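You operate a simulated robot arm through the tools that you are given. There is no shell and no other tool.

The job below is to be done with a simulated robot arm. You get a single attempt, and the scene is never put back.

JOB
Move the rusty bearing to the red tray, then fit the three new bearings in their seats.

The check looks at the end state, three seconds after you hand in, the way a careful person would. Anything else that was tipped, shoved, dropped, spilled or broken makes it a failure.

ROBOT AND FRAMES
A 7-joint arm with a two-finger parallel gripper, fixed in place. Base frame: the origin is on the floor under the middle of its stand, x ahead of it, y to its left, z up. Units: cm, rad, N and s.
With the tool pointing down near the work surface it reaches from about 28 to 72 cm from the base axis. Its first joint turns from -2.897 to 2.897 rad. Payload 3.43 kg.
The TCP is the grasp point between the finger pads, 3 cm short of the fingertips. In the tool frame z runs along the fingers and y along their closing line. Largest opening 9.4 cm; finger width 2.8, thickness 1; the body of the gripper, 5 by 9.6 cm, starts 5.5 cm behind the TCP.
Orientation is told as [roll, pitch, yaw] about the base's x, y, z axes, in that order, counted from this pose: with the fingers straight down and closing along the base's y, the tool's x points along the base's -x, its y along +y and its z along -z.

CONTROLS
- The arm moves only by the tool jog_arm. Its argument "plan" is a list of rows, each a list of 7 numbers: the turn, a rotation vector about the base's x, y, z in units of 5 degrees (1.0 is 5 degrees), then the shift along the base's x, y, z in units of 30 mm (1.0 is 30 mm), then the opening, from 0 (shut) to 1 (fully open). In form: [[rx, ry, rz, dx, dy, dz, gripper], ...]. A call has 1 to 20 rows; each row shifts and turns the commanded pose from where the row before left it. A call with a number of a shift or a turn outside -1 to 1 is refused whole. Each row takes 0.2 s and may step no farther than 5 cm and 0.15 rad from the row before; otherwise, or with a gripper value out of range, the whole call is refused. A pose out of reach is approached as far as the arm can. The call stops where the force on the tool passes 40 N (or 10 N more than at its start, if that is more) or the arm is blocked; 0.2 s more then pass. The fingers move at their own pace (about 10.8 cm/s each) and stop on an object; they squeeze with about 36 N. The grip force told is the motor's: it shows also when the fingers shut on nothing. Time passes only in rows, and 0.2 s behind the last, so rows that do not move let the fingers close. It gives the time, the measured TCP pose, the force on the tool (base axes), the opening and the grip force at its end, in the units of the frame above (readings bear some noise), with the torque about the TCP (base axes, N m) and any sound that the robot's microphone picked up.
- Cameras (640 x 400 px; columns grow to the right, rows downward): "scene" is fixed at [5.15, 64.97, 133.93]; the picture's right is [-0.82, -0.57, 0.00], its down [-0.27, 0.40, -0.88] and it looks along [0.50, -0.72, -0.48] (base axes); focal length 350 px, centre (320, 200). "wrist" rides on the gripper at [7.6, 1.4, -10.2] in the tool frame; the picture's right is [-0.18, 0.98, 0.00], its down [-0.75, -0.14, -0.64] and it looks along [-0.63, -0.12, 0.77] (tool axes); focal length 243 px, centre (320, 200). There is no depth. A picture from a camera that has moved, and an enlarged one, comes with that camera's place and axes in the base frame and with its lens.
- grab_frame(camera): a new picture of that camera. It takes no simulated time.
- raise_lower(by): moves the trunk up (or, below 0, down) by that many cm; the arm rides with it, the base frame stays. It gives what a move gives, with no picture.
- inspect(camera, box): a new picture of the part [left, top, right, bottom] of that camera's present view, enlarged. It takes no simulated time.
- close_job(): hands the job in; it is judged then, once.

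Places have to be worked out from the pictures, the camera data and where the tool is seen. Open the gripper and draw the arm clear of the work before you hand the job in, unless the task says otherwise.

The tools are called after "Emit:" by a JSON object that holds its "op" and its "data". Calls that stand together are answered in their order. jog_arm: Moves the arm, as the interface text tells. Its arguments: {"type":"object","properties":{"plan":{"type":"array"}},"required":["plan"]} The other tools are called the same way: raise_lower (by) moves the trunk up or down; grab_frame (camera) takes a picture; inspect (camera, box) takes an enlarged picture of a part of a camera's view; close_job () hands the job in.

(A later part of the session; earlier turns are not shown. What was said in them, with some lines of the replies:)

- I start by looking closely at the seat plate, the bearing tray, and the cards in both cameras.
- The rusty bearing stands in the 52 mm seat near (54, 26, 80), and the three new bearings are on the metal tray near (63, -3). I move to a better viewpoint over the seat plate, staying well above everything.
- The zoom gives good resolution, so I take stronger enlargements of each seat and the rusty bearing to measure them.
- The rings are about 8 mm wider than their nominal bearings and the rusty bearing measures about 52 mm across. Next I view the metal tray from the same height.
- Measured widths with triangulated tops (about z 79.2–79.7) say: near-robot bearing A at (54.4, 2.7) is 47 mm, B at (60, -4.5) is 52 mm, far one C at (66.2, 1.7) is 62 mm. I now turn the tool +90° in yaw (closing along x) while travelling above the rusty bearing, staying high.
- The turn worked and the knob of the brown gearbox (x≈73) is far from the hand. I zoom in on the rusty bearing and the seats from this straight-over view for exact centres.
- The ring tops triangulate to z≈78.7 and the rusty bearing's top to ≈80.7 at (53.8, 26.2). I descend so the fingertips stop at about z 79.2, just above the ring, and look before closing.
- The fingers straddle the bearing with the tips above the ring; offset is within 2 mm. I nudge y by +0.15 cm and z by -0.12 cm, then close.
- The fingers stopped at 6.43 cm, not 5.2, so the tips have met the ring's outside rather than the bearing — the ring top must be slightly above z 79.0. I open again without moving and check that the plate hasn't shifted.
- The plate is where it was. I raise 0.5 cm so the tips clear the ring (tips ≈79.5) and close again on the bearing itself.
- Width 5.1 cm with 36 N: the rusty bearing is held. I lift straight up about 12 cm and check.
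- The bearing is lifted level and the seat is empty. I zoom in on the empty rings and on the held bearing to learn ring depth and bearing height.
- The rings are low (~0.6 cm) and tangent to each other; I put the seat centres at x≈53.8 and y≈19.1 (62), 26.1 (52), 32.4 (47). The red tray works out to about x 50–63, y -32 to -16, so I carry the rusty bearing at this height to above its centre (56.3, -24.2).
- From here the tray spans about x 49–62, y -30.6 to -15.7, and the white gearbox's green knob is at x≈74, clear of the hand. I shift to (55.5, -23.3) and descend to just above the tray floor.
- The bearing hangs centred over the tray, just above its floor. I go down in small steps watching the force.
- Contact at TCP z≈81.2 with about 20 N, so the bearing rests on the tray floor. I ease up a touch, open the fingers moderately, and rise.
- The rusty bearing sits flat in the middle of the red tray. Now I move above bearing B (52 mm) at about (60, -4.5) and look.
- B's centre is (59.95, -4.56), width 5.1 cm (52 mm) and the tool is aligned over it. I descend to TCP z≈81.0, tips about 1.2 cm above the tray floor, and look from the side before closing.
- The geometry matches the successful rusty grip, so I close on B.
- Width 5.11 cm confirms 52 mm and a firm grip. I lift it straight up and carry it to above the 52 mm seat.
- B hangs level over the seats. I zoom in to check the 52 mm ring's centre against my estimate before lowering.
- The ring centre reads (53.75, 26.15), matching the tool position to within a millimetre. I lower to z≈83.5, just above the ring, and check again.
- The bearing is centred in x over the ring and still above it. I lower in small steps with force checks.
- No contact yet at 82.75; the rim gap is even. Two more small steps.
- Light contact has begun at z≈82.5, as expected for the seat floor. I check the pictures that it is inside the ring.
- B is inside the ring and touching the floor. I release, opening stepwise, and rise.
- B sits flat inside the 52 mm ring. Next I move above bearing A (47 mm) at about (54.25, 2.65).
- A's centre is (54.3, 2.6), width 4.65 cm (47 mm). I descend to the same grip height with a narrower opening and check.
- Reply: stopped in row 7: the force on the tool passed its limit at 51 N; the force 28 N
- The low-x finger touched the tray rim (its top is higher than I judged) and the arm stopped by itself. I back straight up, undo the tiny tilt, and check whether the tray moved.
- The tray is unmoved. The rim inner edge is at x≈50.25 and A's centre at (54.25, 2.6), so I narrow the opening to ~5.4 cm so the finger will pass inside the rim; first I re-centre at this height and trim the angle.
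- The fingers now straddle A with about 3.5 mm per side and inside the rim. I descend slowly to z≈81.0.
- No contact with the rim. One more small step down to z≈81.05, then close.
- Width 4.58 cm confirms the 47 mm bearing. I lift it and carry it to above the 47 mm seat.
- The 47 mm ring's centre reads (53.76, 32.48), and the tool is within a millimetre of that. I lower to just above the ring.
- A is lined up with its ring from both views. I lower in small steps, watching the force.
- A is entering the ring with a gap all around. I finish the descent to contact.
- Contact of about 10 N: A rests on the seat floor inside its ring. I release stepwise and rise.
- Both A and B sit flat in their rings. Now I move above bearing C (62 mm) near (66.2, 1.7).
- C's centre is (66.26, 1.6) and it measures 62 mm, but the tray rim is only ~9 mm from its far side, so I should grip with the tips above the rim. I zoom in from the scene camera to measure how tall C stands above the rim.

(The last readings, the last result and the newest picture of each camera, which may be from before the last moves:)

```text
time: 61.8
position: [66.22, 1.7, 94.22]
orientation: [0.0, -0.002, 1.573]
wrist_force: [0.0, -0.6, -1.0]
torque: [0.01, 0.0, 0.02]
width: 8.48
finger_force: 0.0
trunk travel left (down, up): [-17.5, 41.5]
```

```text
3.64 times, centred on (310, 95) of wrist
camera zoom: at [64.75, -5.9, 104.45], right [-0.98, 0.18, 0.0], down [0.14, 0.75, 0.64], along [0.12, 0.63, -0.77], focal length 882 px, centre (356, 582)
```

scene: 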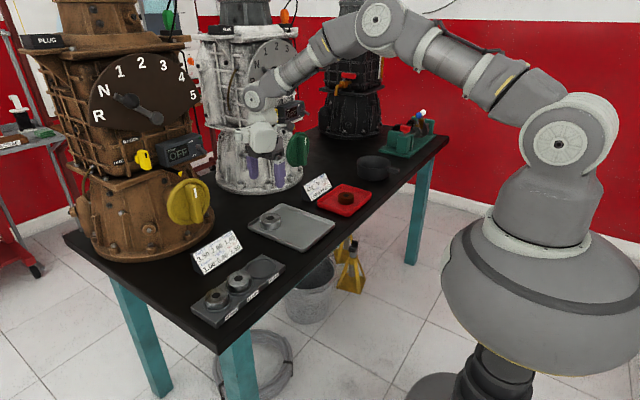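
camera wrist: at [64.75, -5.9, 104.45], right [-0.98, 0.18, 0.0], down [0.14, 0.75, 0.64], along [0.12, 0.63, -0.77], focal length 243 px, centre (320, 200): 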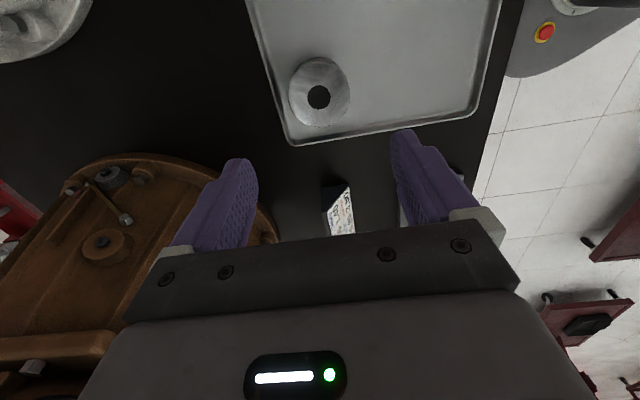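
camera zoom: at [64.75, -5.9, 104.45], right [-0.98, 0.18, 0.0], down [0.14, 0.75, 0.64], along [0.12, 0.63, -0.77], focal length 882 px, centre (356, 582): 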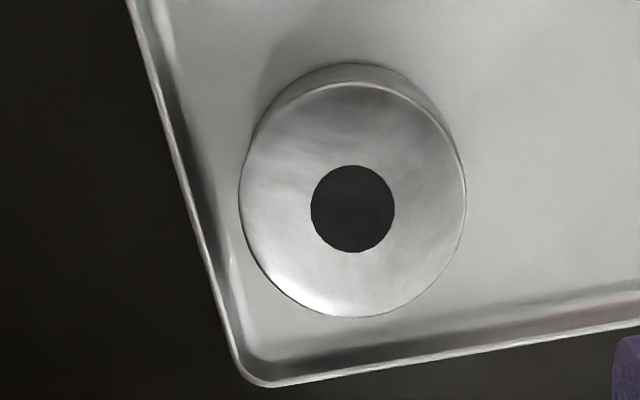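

C stands about 1 cm above the rim (rim top ≈78.6, C top ≈79.6), so I can grip with tips at ≈78.85. I descend to z≈82.2 first and look.

Emit:
{"op": "jog_arm", "data": {"plan": [[0, 0, 0, 0.01, -0.03, -0.9, 0.85], [0, 0, 0, 0, 0, -0.9, 0.85], [0, 0, 0, 0, 0, -0.9, 0.85], [0, 0, 0, 0, 0, -0.7, 0.85], [0, 0, 0, 0, 0, -0.4, 0.85], [0, 0, 0, 0, 0, -0.2, 0.85], [0, 0, 0, 0, 0, 0, 0.85], [0, 0, 0, 0, 0, 0, 0.85]]}}

Emit:
{"op": "inspect", "data": {"camera": "wrist", "box": [220, 70, 420, 220]}}

Emit:
{"op": "inspect", "data": {"camera": "scene", "box": [235, 185, 315, 245]}}

```text
time: 63.6
position: [66.33, 1.59, 82.22]
orientation: [0.0, 0.001, 1.572]
wrist_force: [-0.5, -0.2, -0.2]
torque: [0.0, -0.04, 0.0]
width: 7.98
finger_force: 0.0
trunk travel left (down, up): [-17.5, 41.5]
```

```text
2.67 times, centred on (320, 145) of wrist
camera zoom: at [64.87, -6.0, 92.41], right [-0.98, 0.18, 0.0], down [0.14, 0.75, 0.64], along [0.12, 0.63, -0.77], focal length 647 px, centre (320, 347)
```

zoom: 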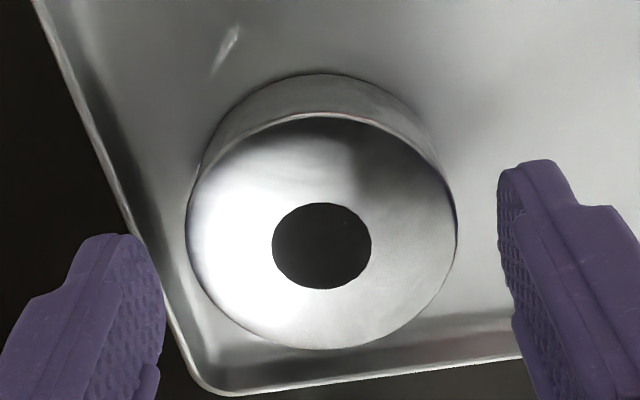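

```text
6.67 times, centred on (275, 215) of scene
camera zoom: at [5.15, 64.97, 133.93], right [-0.82, -0.57, 0.0], down [-0.27, 0.4, -0.88], along [0.5, -0.72, -0.48], focal length 2332 px, centre (620, 100)
```

zoom: 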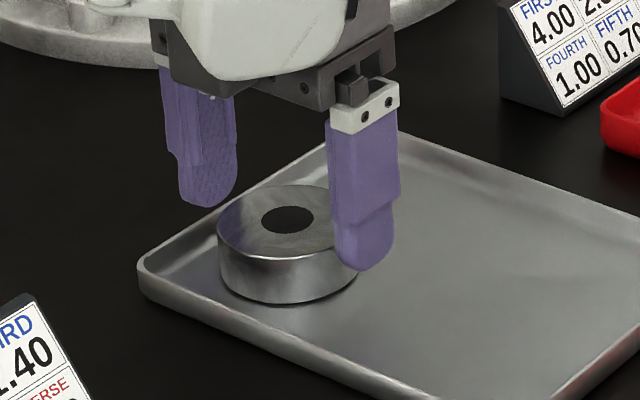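

The tool is exactly over C and the far fingertip is above the rim. I lower 0.36 cm more and close.

Emit:
{"op": "jog_arm", "data": {"plan": [[0, 0, 0, 0, 0, -0.06, 0.85], [0, 0, 0, 0, 0, -0.06, 0.85], [0, 0, 0, 0, 0, 0, 0.8], [0, 0, 0, 0, 0, 0, 0.72], [0, 0, 0, 0, 0, 0, 0.6], [0, 0, 0, 0, 0, 0, 0.45], [0, 0, 0, 0, 0, 0, 0.4]]}}

Emit:
{"op": "inspect", "data": {"camera": "wrist", "box": [220, 70, 420, 220]}}

Emit:
{"op": "inspect", "data": {"camera": "scene", "box": [235, 185, 315, 245]}}

```text
time: 65.2
position: [66.35, 1.66, 81.83]
orientation: [0.0, -0.002, 1.572]
wrist_force: [-0.5, 1.1, 0.5]
torque: [0.0, 0.01, 0.01]
width: 6.1
finger_force: 36.2
trunk travel left (down, up): [-17.5, 41.5]
```

```text
2.67 times, centred on (320, 145) of wrist
camera zoom: at [64.87, -6.0, 92.06], right [-0.98, 0.18, 0.0], down [0.14, 0.75, 0.64], along [0.12, 0.63, -0.77], focal length 647 px, centre (320, 347)
```

zoom: 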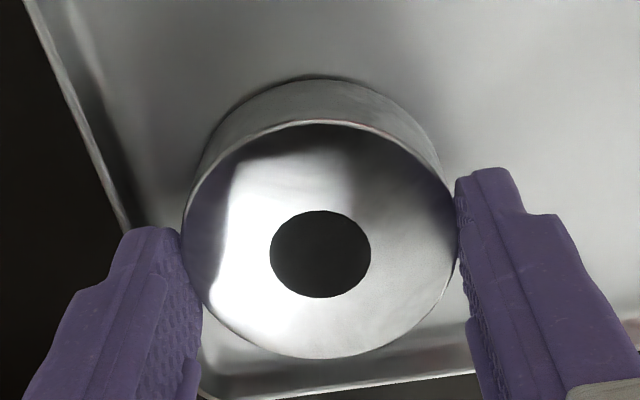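

```text
6.67 times, centred on (275, 215) of scene
camera zoom: at [5.15, 64.97, 133.93], right [-0.82, -0.57, 0.0], down [-0.27, 0.4, -0.88], along [0.5, -0.72, -0.48], focal length 2332 px, centre (620, 100)
```

zoom: 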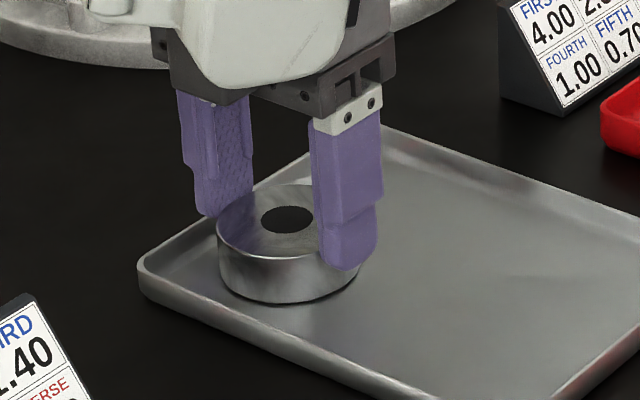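

Width 6.10 cm confirms 62 mm and the grip is firm. I lift gently a couple of centimetres and check it hangs level.

Emit:
{"op": "jog_arm", "data": {"plan": [[0, 0, 0, 0, 0, 0.1, 0.4], [0, 0, 0, 0, 0, 0.2, 0.4], [0, 0, 0, 0, 0, 0.4, 0.4], [0, 0, 0, 0, 0, 0.3, 0.4], [0, 0, 0, 0, 0, 0, 0.4]]}}

Emit:
{"op": "inspect", "data": {"camera": "scene", "box": [235, 180, 315, 240]}}

Emit:
{"op": "inspect", "data": {"camera": "wrist", "box": [220, 70, 420, 220]}}

```text
time: 66.4
position: [66.31, 1.71, 84.75]
orientation: [0.0, -0.002, 1.571]
wrist_force: [-0.4, -0.9, -2.0]
torque: [-0.03, -0.02, 0.0]
width: 6.13
finger_force: 36.2
trunk travel left (down, up): [-17.5, 41.5]
```

```text
6.67 times, centred on (275, 210) of scene
camera zoom: at [5.15, 64.97, 133.93], right [-0.82, -0.57, 0.0], down [-0.27, 0.4, -0.88], along [0.5, -0.72, -0.48], focal length 2332 px, centre (620, 133)
```

zoom: 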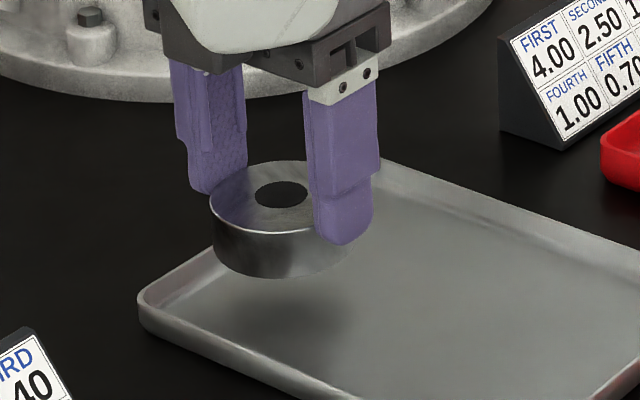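

```text
2.67 times, centred on (320, 145) of wrist
camera zoom: at [64.86, -5.94, 95.05], right [-0.98, 0.18, 0.0], down [0.14, 0.75, 0.64], along [0.12, 0.63, -0.77], focal length 647 px, centre (320, 347)
```

zoom: 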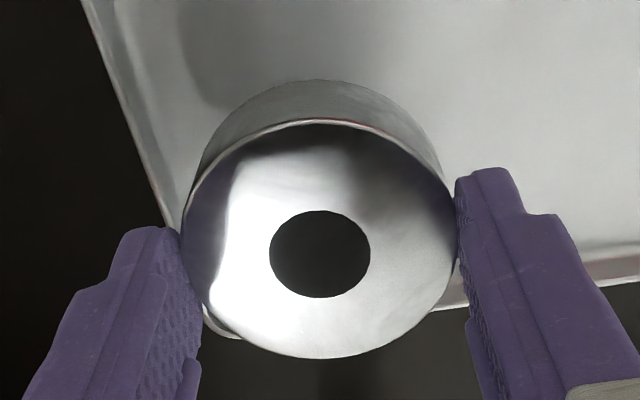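

It hangs level with no slip. I raise to travel height and carry it above the 62 mm seat.

Emit:
{"op": "jog_arm", "data": {"plan": [[0, 0, 0, 0, 0, 0.6, 0.4], [0, 0, 0, 0, 0, 0.9, 0.4], [0, 0, 0, 0, 0, 0.9, 0.4], [0, 0, 0, 0, 0, 0.75, 0.4], [0, 0, 0, -0.4, 0.55, 0, 0.4], [0, 0, 0, -0.6, 0.85, 0, 0.4], [0, 0, 0, -0.6, 0.85, 0, 0.4], [0, 0, 0, -0.6, 0.85, 0, 0.4], [0, 0, 0, -0.6, 0.85, 0, 0.4], [0, 0, 0, -0.6, 0.85, 0, 0.4], [0, 0, 0, -0.5, 0.7, 0, 0.4], [0, 0, 0, -0.27, 0.32, 0, 0.4], [0, 0, 0, 0, 0, 0, 0.4], [0, 0, 0, 0, 0, 0, 0.4]]}}

Emit:
{"op": "grab_frame", "data": {"camera": "wrist"}}

Emit:
{"op": "inspect", "data": {"camera": "wrist", "box": [240, 0, 400, 200]}}

Emit:
{"op": "grab_frame", "data": {"camera": "scene"}}

```text
time: 69.4
position: [53.77, 19.23, 94.28]
orientation: [-0.001, 0.0, 1.574]
wrist_force: [-0.3, -0.5, -3.2]
torque: [-0.01, -0.01, 0.03]
width: 6.13
finger_force: 35.9
trunk travel left (down, up): [-17.5, 41.5]
```

```text
taken
camera wrist: at [52.35, 11.53, 104.48], right [-0.98, 0.18, 0.0], down [0.14, 0.75, 0.64], along [0.12, 0.63, -0.77], focal length 243 px, centre (320, 200)
```

wrist: 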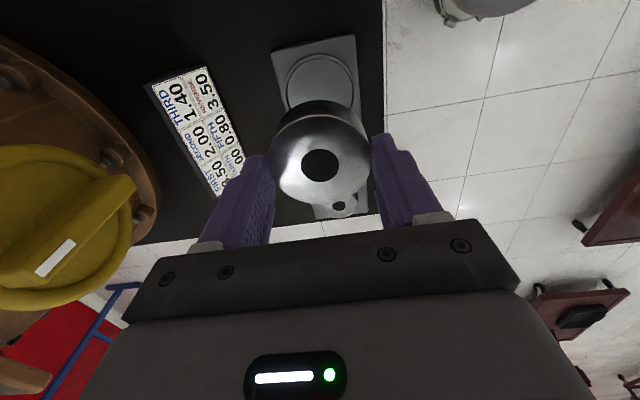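

```text
2.00 times, centred on (320, 100) of wrist
camera zoom: at [52.35, 11.53, 104.48], right [-0.98, 0.18, 0.0], down [0.14, 0.75, 0.64], along [0.12, 0.63, -0.77], focal length 485 px, centre (320, 400)
```

zoom: 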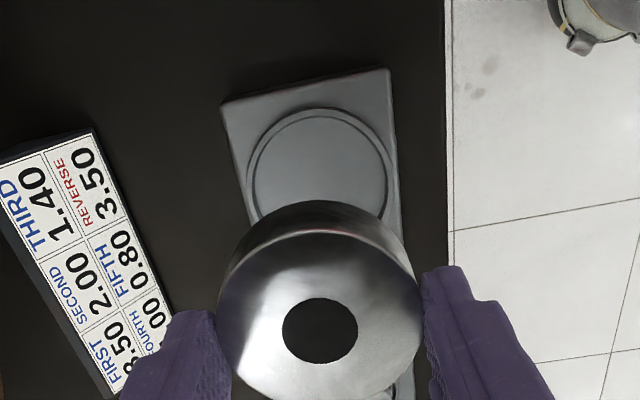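

```text
taken
```

scene: 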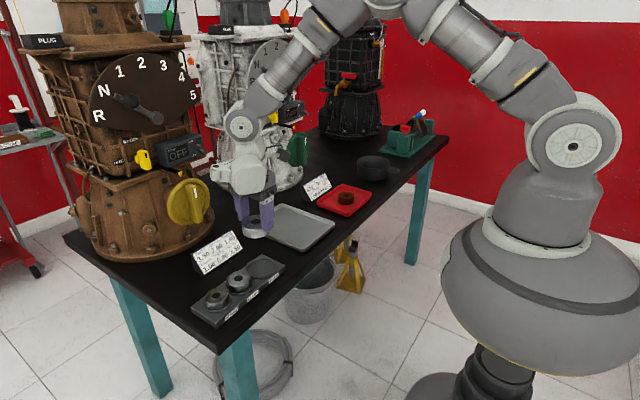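

I zoom in on the visible part of the 62 mm ring to fix its centre.

Emit:
{"op": "inspect", "data": {"camera": "wrist", "box": [265, 30, 375, 110]}}

```text
5.00 times, centred on (320, 70) of wrist
camera zoom: at [52.35, 11.53, 104.48], right [-0.98, 0.18, 0.0], down [0.14, 0.75, 0.64], along [0.12, 0.63, -0.77], focal length 1213 px, centre (320, 850)
```

zoom: 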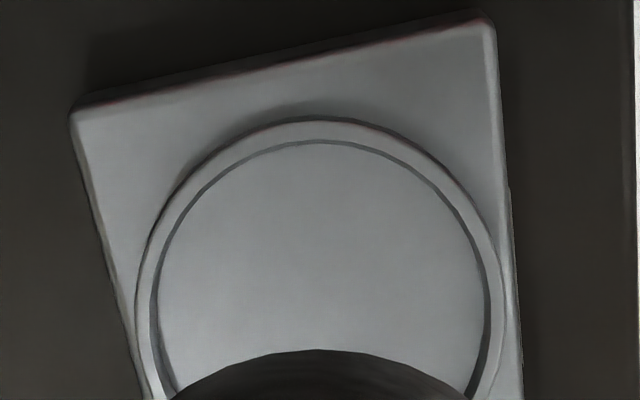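

The 62 mm ring's centre is about (53.73, 19.15), within a millimetre of the tool. I lower to just above it (contact expected near z 83.35).

Emit:
{"op": "jog_arm", "data": {"plan": [[0, 0, 0, -0.01, -0.01, -0.5, 0.4], [0, 0, 0, 0, 0, -0.9, 0.4], [0, 0, 0, 0, 0, -0.9, 0.4], [0, 0, 0, 0, 0, -0.6, 0.4], [0, 0, 0, 0, 0, -0.35, 0.4], [0, 0, 0, 0, 0, 0, 0.4], [0, 0, 0, 0, 0, 0, 0.4]]}}

Emit:
{"op": "inspect", "data": {"camera": "wrist", "box": [230, 60, 410, 220]}}

Emit:
{"op": "inspect", "data": {"camera": "scene", "box": [210, 235, 300, 302]}}

```text
time: 71.0
position: [53.64, 19.13, 84.53]
orientation: [0.001, -0.002, 1.572]
wrist_force: [0.4, 0.2, -2.5]
torque: [0.03, 0.02, -0.01]
width: 6.14
finger_force: 35.9
trunk travel left (down, up): [-17.5, 41.5]
```

```text
2.50 times, centred on (320, 140) of wrist
camera zoom: at [52.2, 11.48, 94.73], right [-0.98, 0.18, 0.0], down [0.14, 0.75, 0.64], along [0.12, 0.63, -0.77], focal length 606 px, centre (320, 350)
```

zoom: 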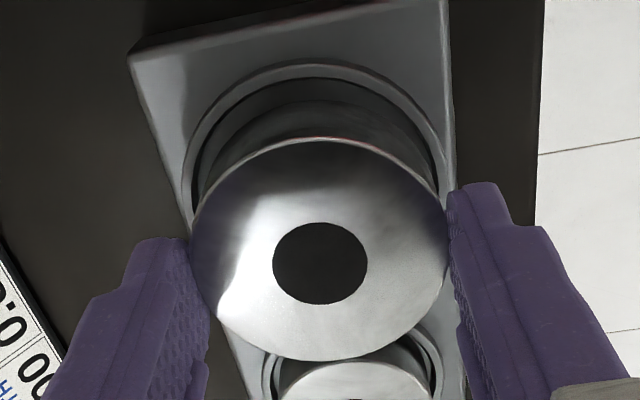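

```text
5.97 times, centred on (255, 268) of scene
camera zoom: at [5.15, 64.97, 133.93], right [-0.82, -0.57, 0.0], down [-0.27, 0.4, -0.88], along [0.5, -0.72, -0.48], focal length 2089 px, centre (708, -209)
```

zoom: 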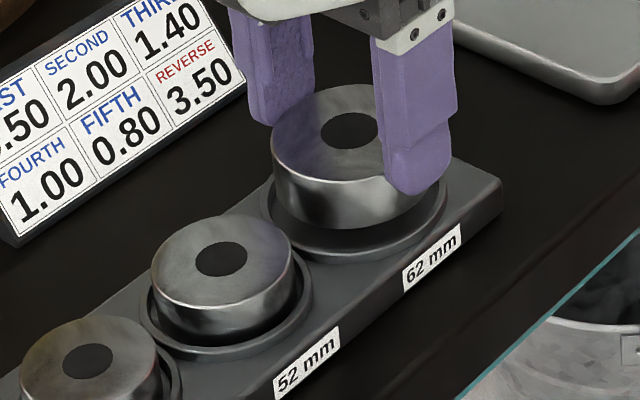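

C is above the ring, a hair (1 mm) toward -x. I trim that and lower in small steps.

Emit:
{"op": "jog_arm", "data": {"plan": [[0, 0, 0, 0.027, -0.017, -0.06, 0.4], [0, 0, 0, 0, 0, -0.06, 0.4], [0, 0, 0, 0, 0, -0.06, 0.4], [0, 0, 0, 0, 0, -0.06, 0.4], [0, 0, 0, 0, 0, -0.06, 0.4], [0, 0, 0, 0, 0, 0, 0.4]]}}

Emit:
{"op": "inspect", "data": {"camera": "wrist", "box": [230, 60, 410, 220]}}

Emit:
{"op": "inspect", "data": {"camera": "scene", "box": [230, 240, 290, 285]}}

```text
time: 72.4
position: [53.79, 19.02, 83.79]
orientation: [0.0, -0.002, 1.571]
wrist_force: [0.0, 0.0, -3.3]
torque: [-0.03, -0.04, -0.01]
width: 6.09
finger_force: 36.2
trunk travel left (down, up): [-17.5, 41.5]
```

```text
2.50 times, centred on (320, 140) of wrist
camera zoom: at [52.31, 11.38, 93.84], right [-0.98, 0.18, 0.0], down [0.14, 0.75, 0.64], along [0.12, 0.63, -0.77], focal length 606 px, centre (320, 350)
```

zoom: 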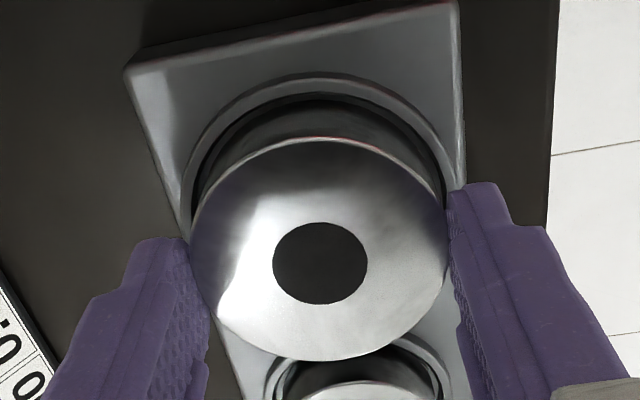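

```text
8.89 times, centred on (260, 262) of scene
camera zoom: at [5.15, 64.97, 133.93], right [-0.82, -0.57, 0.0], down [-0.27, 0.4, -0.88], along [0.5, -0.72, -0.48], focal length 3110 px, centre (853, -356)
```

zoom: 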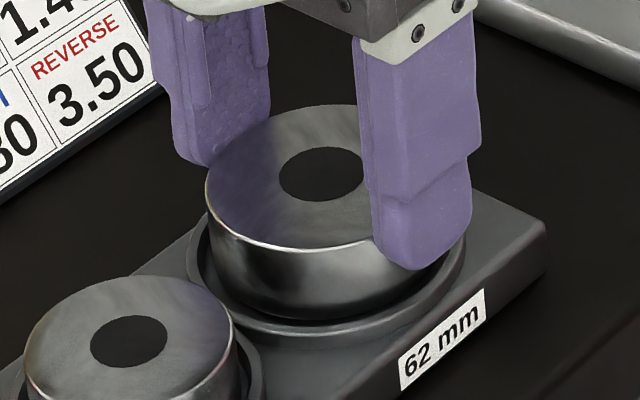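

It is entering the ring evenly, no contact yet. Continue in small steps.

Emit:
{"op": "jog_arm", "data": {"plan": [[0, 0, 0, 0, 0, -0.05, 0.4], [0, 0, 0, 0, 0, -0.05, 0.4], [0, 0, 0, 0, 0, 0, 0.4]]}}

```text
time: 73.2
position: [53.76, 18.96, 83.27]
orientation: [0.0, -0.001, 1.57]
wrist_force: [-0.3, 0.0, 3.0]
torque: [0.01, 0.21, 0.01]
width: 6.11
finger_force: 36.1
trunk travel left (down, up): [-17.5, 41.5]
```

Contact has begun (about 6 N) at z≈83.3, as expected. A check picture before releasing.

Emit:
{"op": "inspect", "data": {"camera": "wrist", "box": [250, 70, 390, 180]}}

Emit:
{"op": "inspect", "data": {"camera": "scene", "box": [230, 245, 290, 290]}}

```text
3.64 times, centred on (320, 125) of wrist
camera zoom: at [52.29, 11.39, 93.51], right [-0.98, 0.18, 0.0], down [0.14, 0.75, 0.64], along [0.12, 0.63, -0.77], focal length 882 px, centre (320, 473)
```

zoom: 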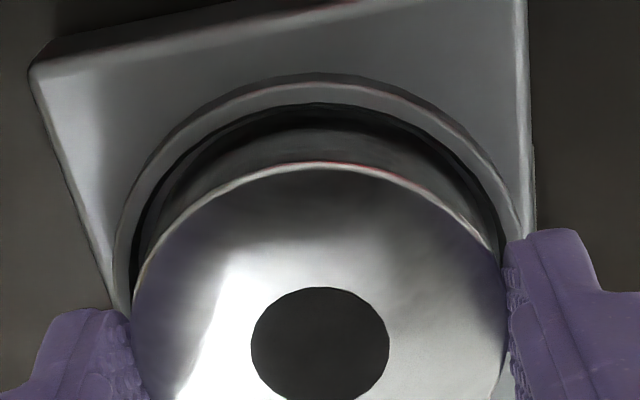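

```text
8.89 times, centred on (260, 268) of scene
camera zoom: at [5.15, 64.97, 133.93], right [-0.82, -0.57, 0.0], down [-0.27, 0.4, -0.88], along [0.5, -0.72, -0.48], focal length 3110 px, centre (853, -400)
```

zoom: 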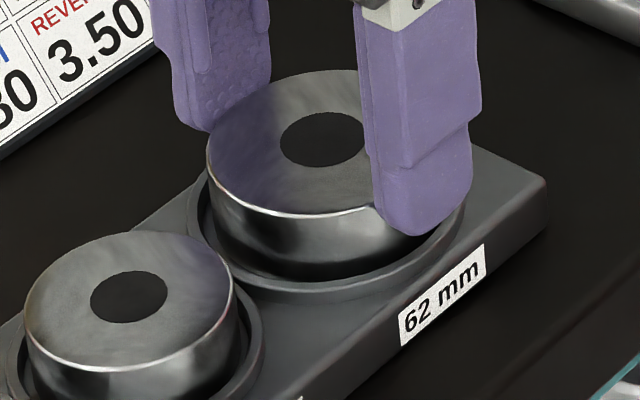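

C is inside its ring and touching the floor. I release stepwise and rise straight up.

Emit:
{"op": "jog_arm", "data": {"plan": [[0, 0, 0, 0, 0, 0, 0.68], [0, 0, 0, 0, 0, 0, 0.74], [0, 0, 0, 0, 0, 0, 0.82], [0, 0, 0, 0, 0, 0, 0.82], [0, 0, 0, 0, 0, 0.2, 0.82], [0, 0, 0, 0, 0, 0.5, 0.82], [0, 0, 0, 0, 0, 0.9, 0.82], [0, 0, 0, 0, 0, 0.9, 0.82], [0, 0, 0, 0, 0, 0.9, 0.9], [0, 0, 0, 0, 0, 0.9, 0.9], [0, 0, 0, 0, 0, 0, 0.9]]}}

Emit:
{"op": "grab_frame", "data": {"camera": "wrist"}}

Emit:
{"op": "inspect", "data": {"camera": "wrist", "box": [250, 20, 400, 170]}}

Emit:
{"op": "inspect", "data": {"camera": "scene", "box": [190, 245, 290, 320]}}

```text
time: 75.6
position: [53.8, 18.97, 96.26]
orientation: [-0.001, -0.002, 1.571]
wrist_force: [0.3, 0.6, 0.3]
torque: [-0.01, 0.0, 0.0]
width: 8.48
finger_force: 0.0
trunk travel left (down, up): [-17.5, 41.5]
```

```text
taken
camera wrist: at [52.33, 11.37, 106.41], right [-0.98, 0.18, 0.0], down [0.14, 0.75, 0.64], along [0.12, 0.63, -0.77], focal length 243 px, centre (320, 200)
```

wrist: 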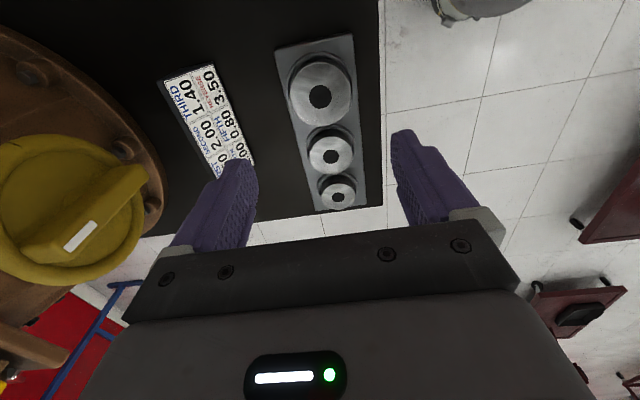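

```text
2.67 times, centred on (325, 95) of wrist
camera zoom: at [52.33, 11.37, 106.41], right [-0.98, 0.18, 0.0], down [0.14, 0.75, 0.64], along [0.12, 0.63, -0.77], focal length 647 px, centre (307, 480)
```

zoom: 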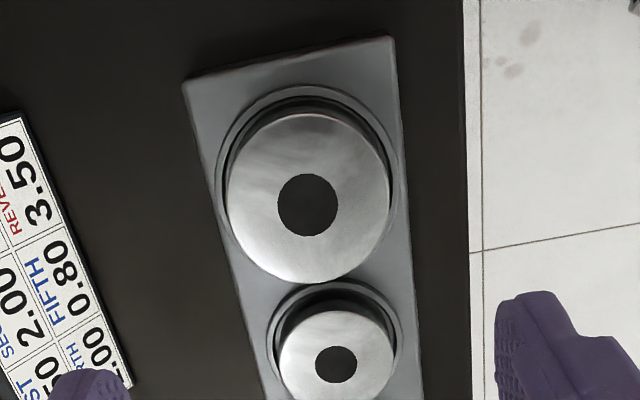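

```text
5.33 times, centred on (240, 282) of scene
camera zoom: at [5.15, 64.97, 133.93], right [-0.82, -0.57, 0.0], down [-0.27, 0.4, -0.88], along [0.5, -0.72, -0.48], focal length 1866 px, centre (747, -240)
```

zoom: 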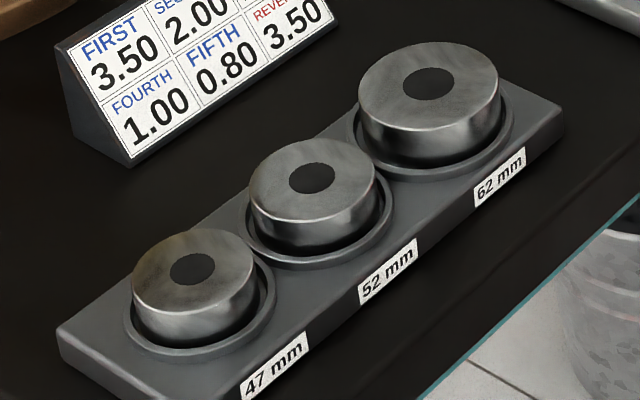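

All three bearings sit flat in their own rings. I draw the arm up and back, clear of the work, and make a final check.

Emit:
{"op": "jog_arm", "data": {"plan": [[0, 0, 0, 0, 0, 0.8, 0.9], [0, 0, 0, -0.3, 0, 0.8, 0.9], [0, 0, 0, -0.6, -0.3, 0.8, 0.9], [0, 0, 0, -0.7, -0.3, 0.6, 0.9], [0, 0, 0, -0.7, -0.3, 0.3, 0.9], [0, 0, 0, -0.7, -0.3, 0, 0.9], [0, 0, 0, -0.3, -0.1, 0, 0.9], [0, 0, 0, 0, 0, 0, 0.9], [0, 0, 0, 0, 0, 0, 0.9]]}}

Emit:
{"op": "grab_frame", "data": {"camera": "scene"}}

Emit:
{"op": "inspect", "data": {"camera": "scene", "box": [180, 160, 400, 330]}}

Emit:
{"op": "inspect", "data": {"camera": "scene", "box": [200, 255, 280, 315]}}

```text
time: 77.6
position: [43.97, 15.18, 106.1]
orientation: [0.001, -0.001, 1.571]
wrist_force: [0.3, -0.9, -0.8]
torque: [-0.05, 0.02, -0.02]
width: 8.47
finger_force: 0.0
trunk travel left (down, up): [-17.5, 41.5]
```

```text
taken
```

scene: 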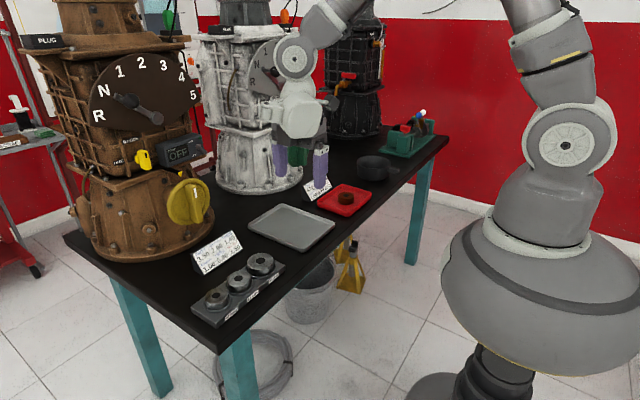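

```text
2.35 times, centred on (290, 245) of scene
camera zoom: at [5.15, 64.97, 133.93], right [-0.82, -0.57, 0.0], down [-0.27, 0.4, -0.88], along [0.5, -0.72, -0.48], focal length 823 px, centre (391, 94)
```

zoom: 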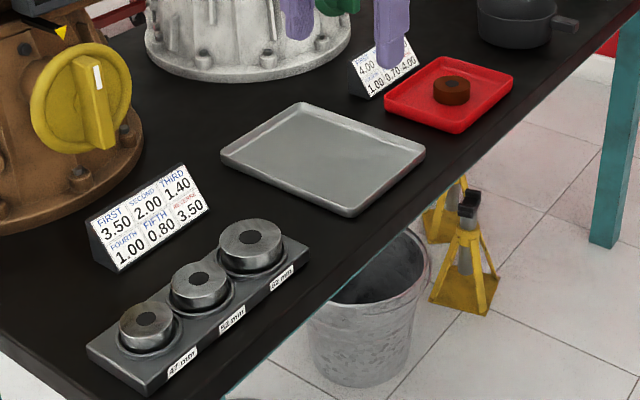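

```text
6.67 times, centred on (240, 285) of scene
camera zoom: at [5.15, 64.97, 133.93], right [-0.82, -0.57, 0.0], down [-0.27, 0.4, -0.88], along [0.5, -0.72, -0.48], focal length 2332 px, centre (853, -367)
```

zoom: 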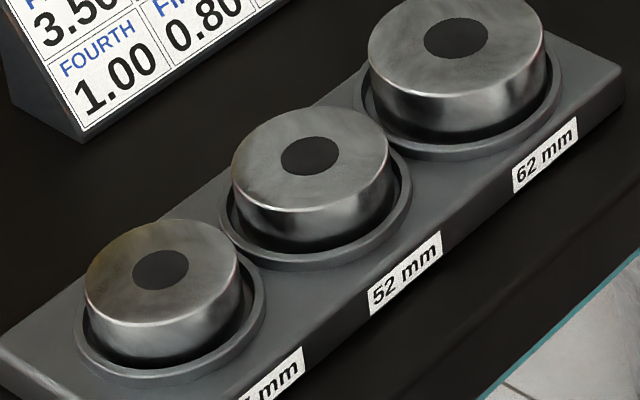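

The final pictures show the rusty bearing flat in the red tray and the 47, 52 and 62 mm bearings level in their matching seats. The plate, tray and cards are where they were, and the gripper is open and clear, so I hand in.

Emit:
{"op": "close_job", "data": {}}

```text
The job is handed in.
```

The rusty bearing is in the red tray, and the three new bearings are in their seats. They are matched by size: 47, 52 and 62 mm. I handed the job in with the gripper open and the arm drawn clear.

Two unplanned contacts happened along the way:

- **Seat ring:** on the first try at the rusty bearing, the fingers closed on the 52 mm seat ring instead. I opened, raised 5 mm and gripped the bearing properly.
- **Bearing tray rim:** going down for the 47 mm bearing, one finger pressed on the tray rim. The arm stopped itself at 51 N. I backed off and went in with a narrower opening.

Pictures after each contact showed that neither the seat plate nor the tray had moved. The final pictures show all three new bearings level inside their rings and nothing else disturbed. I don't have the check's result.
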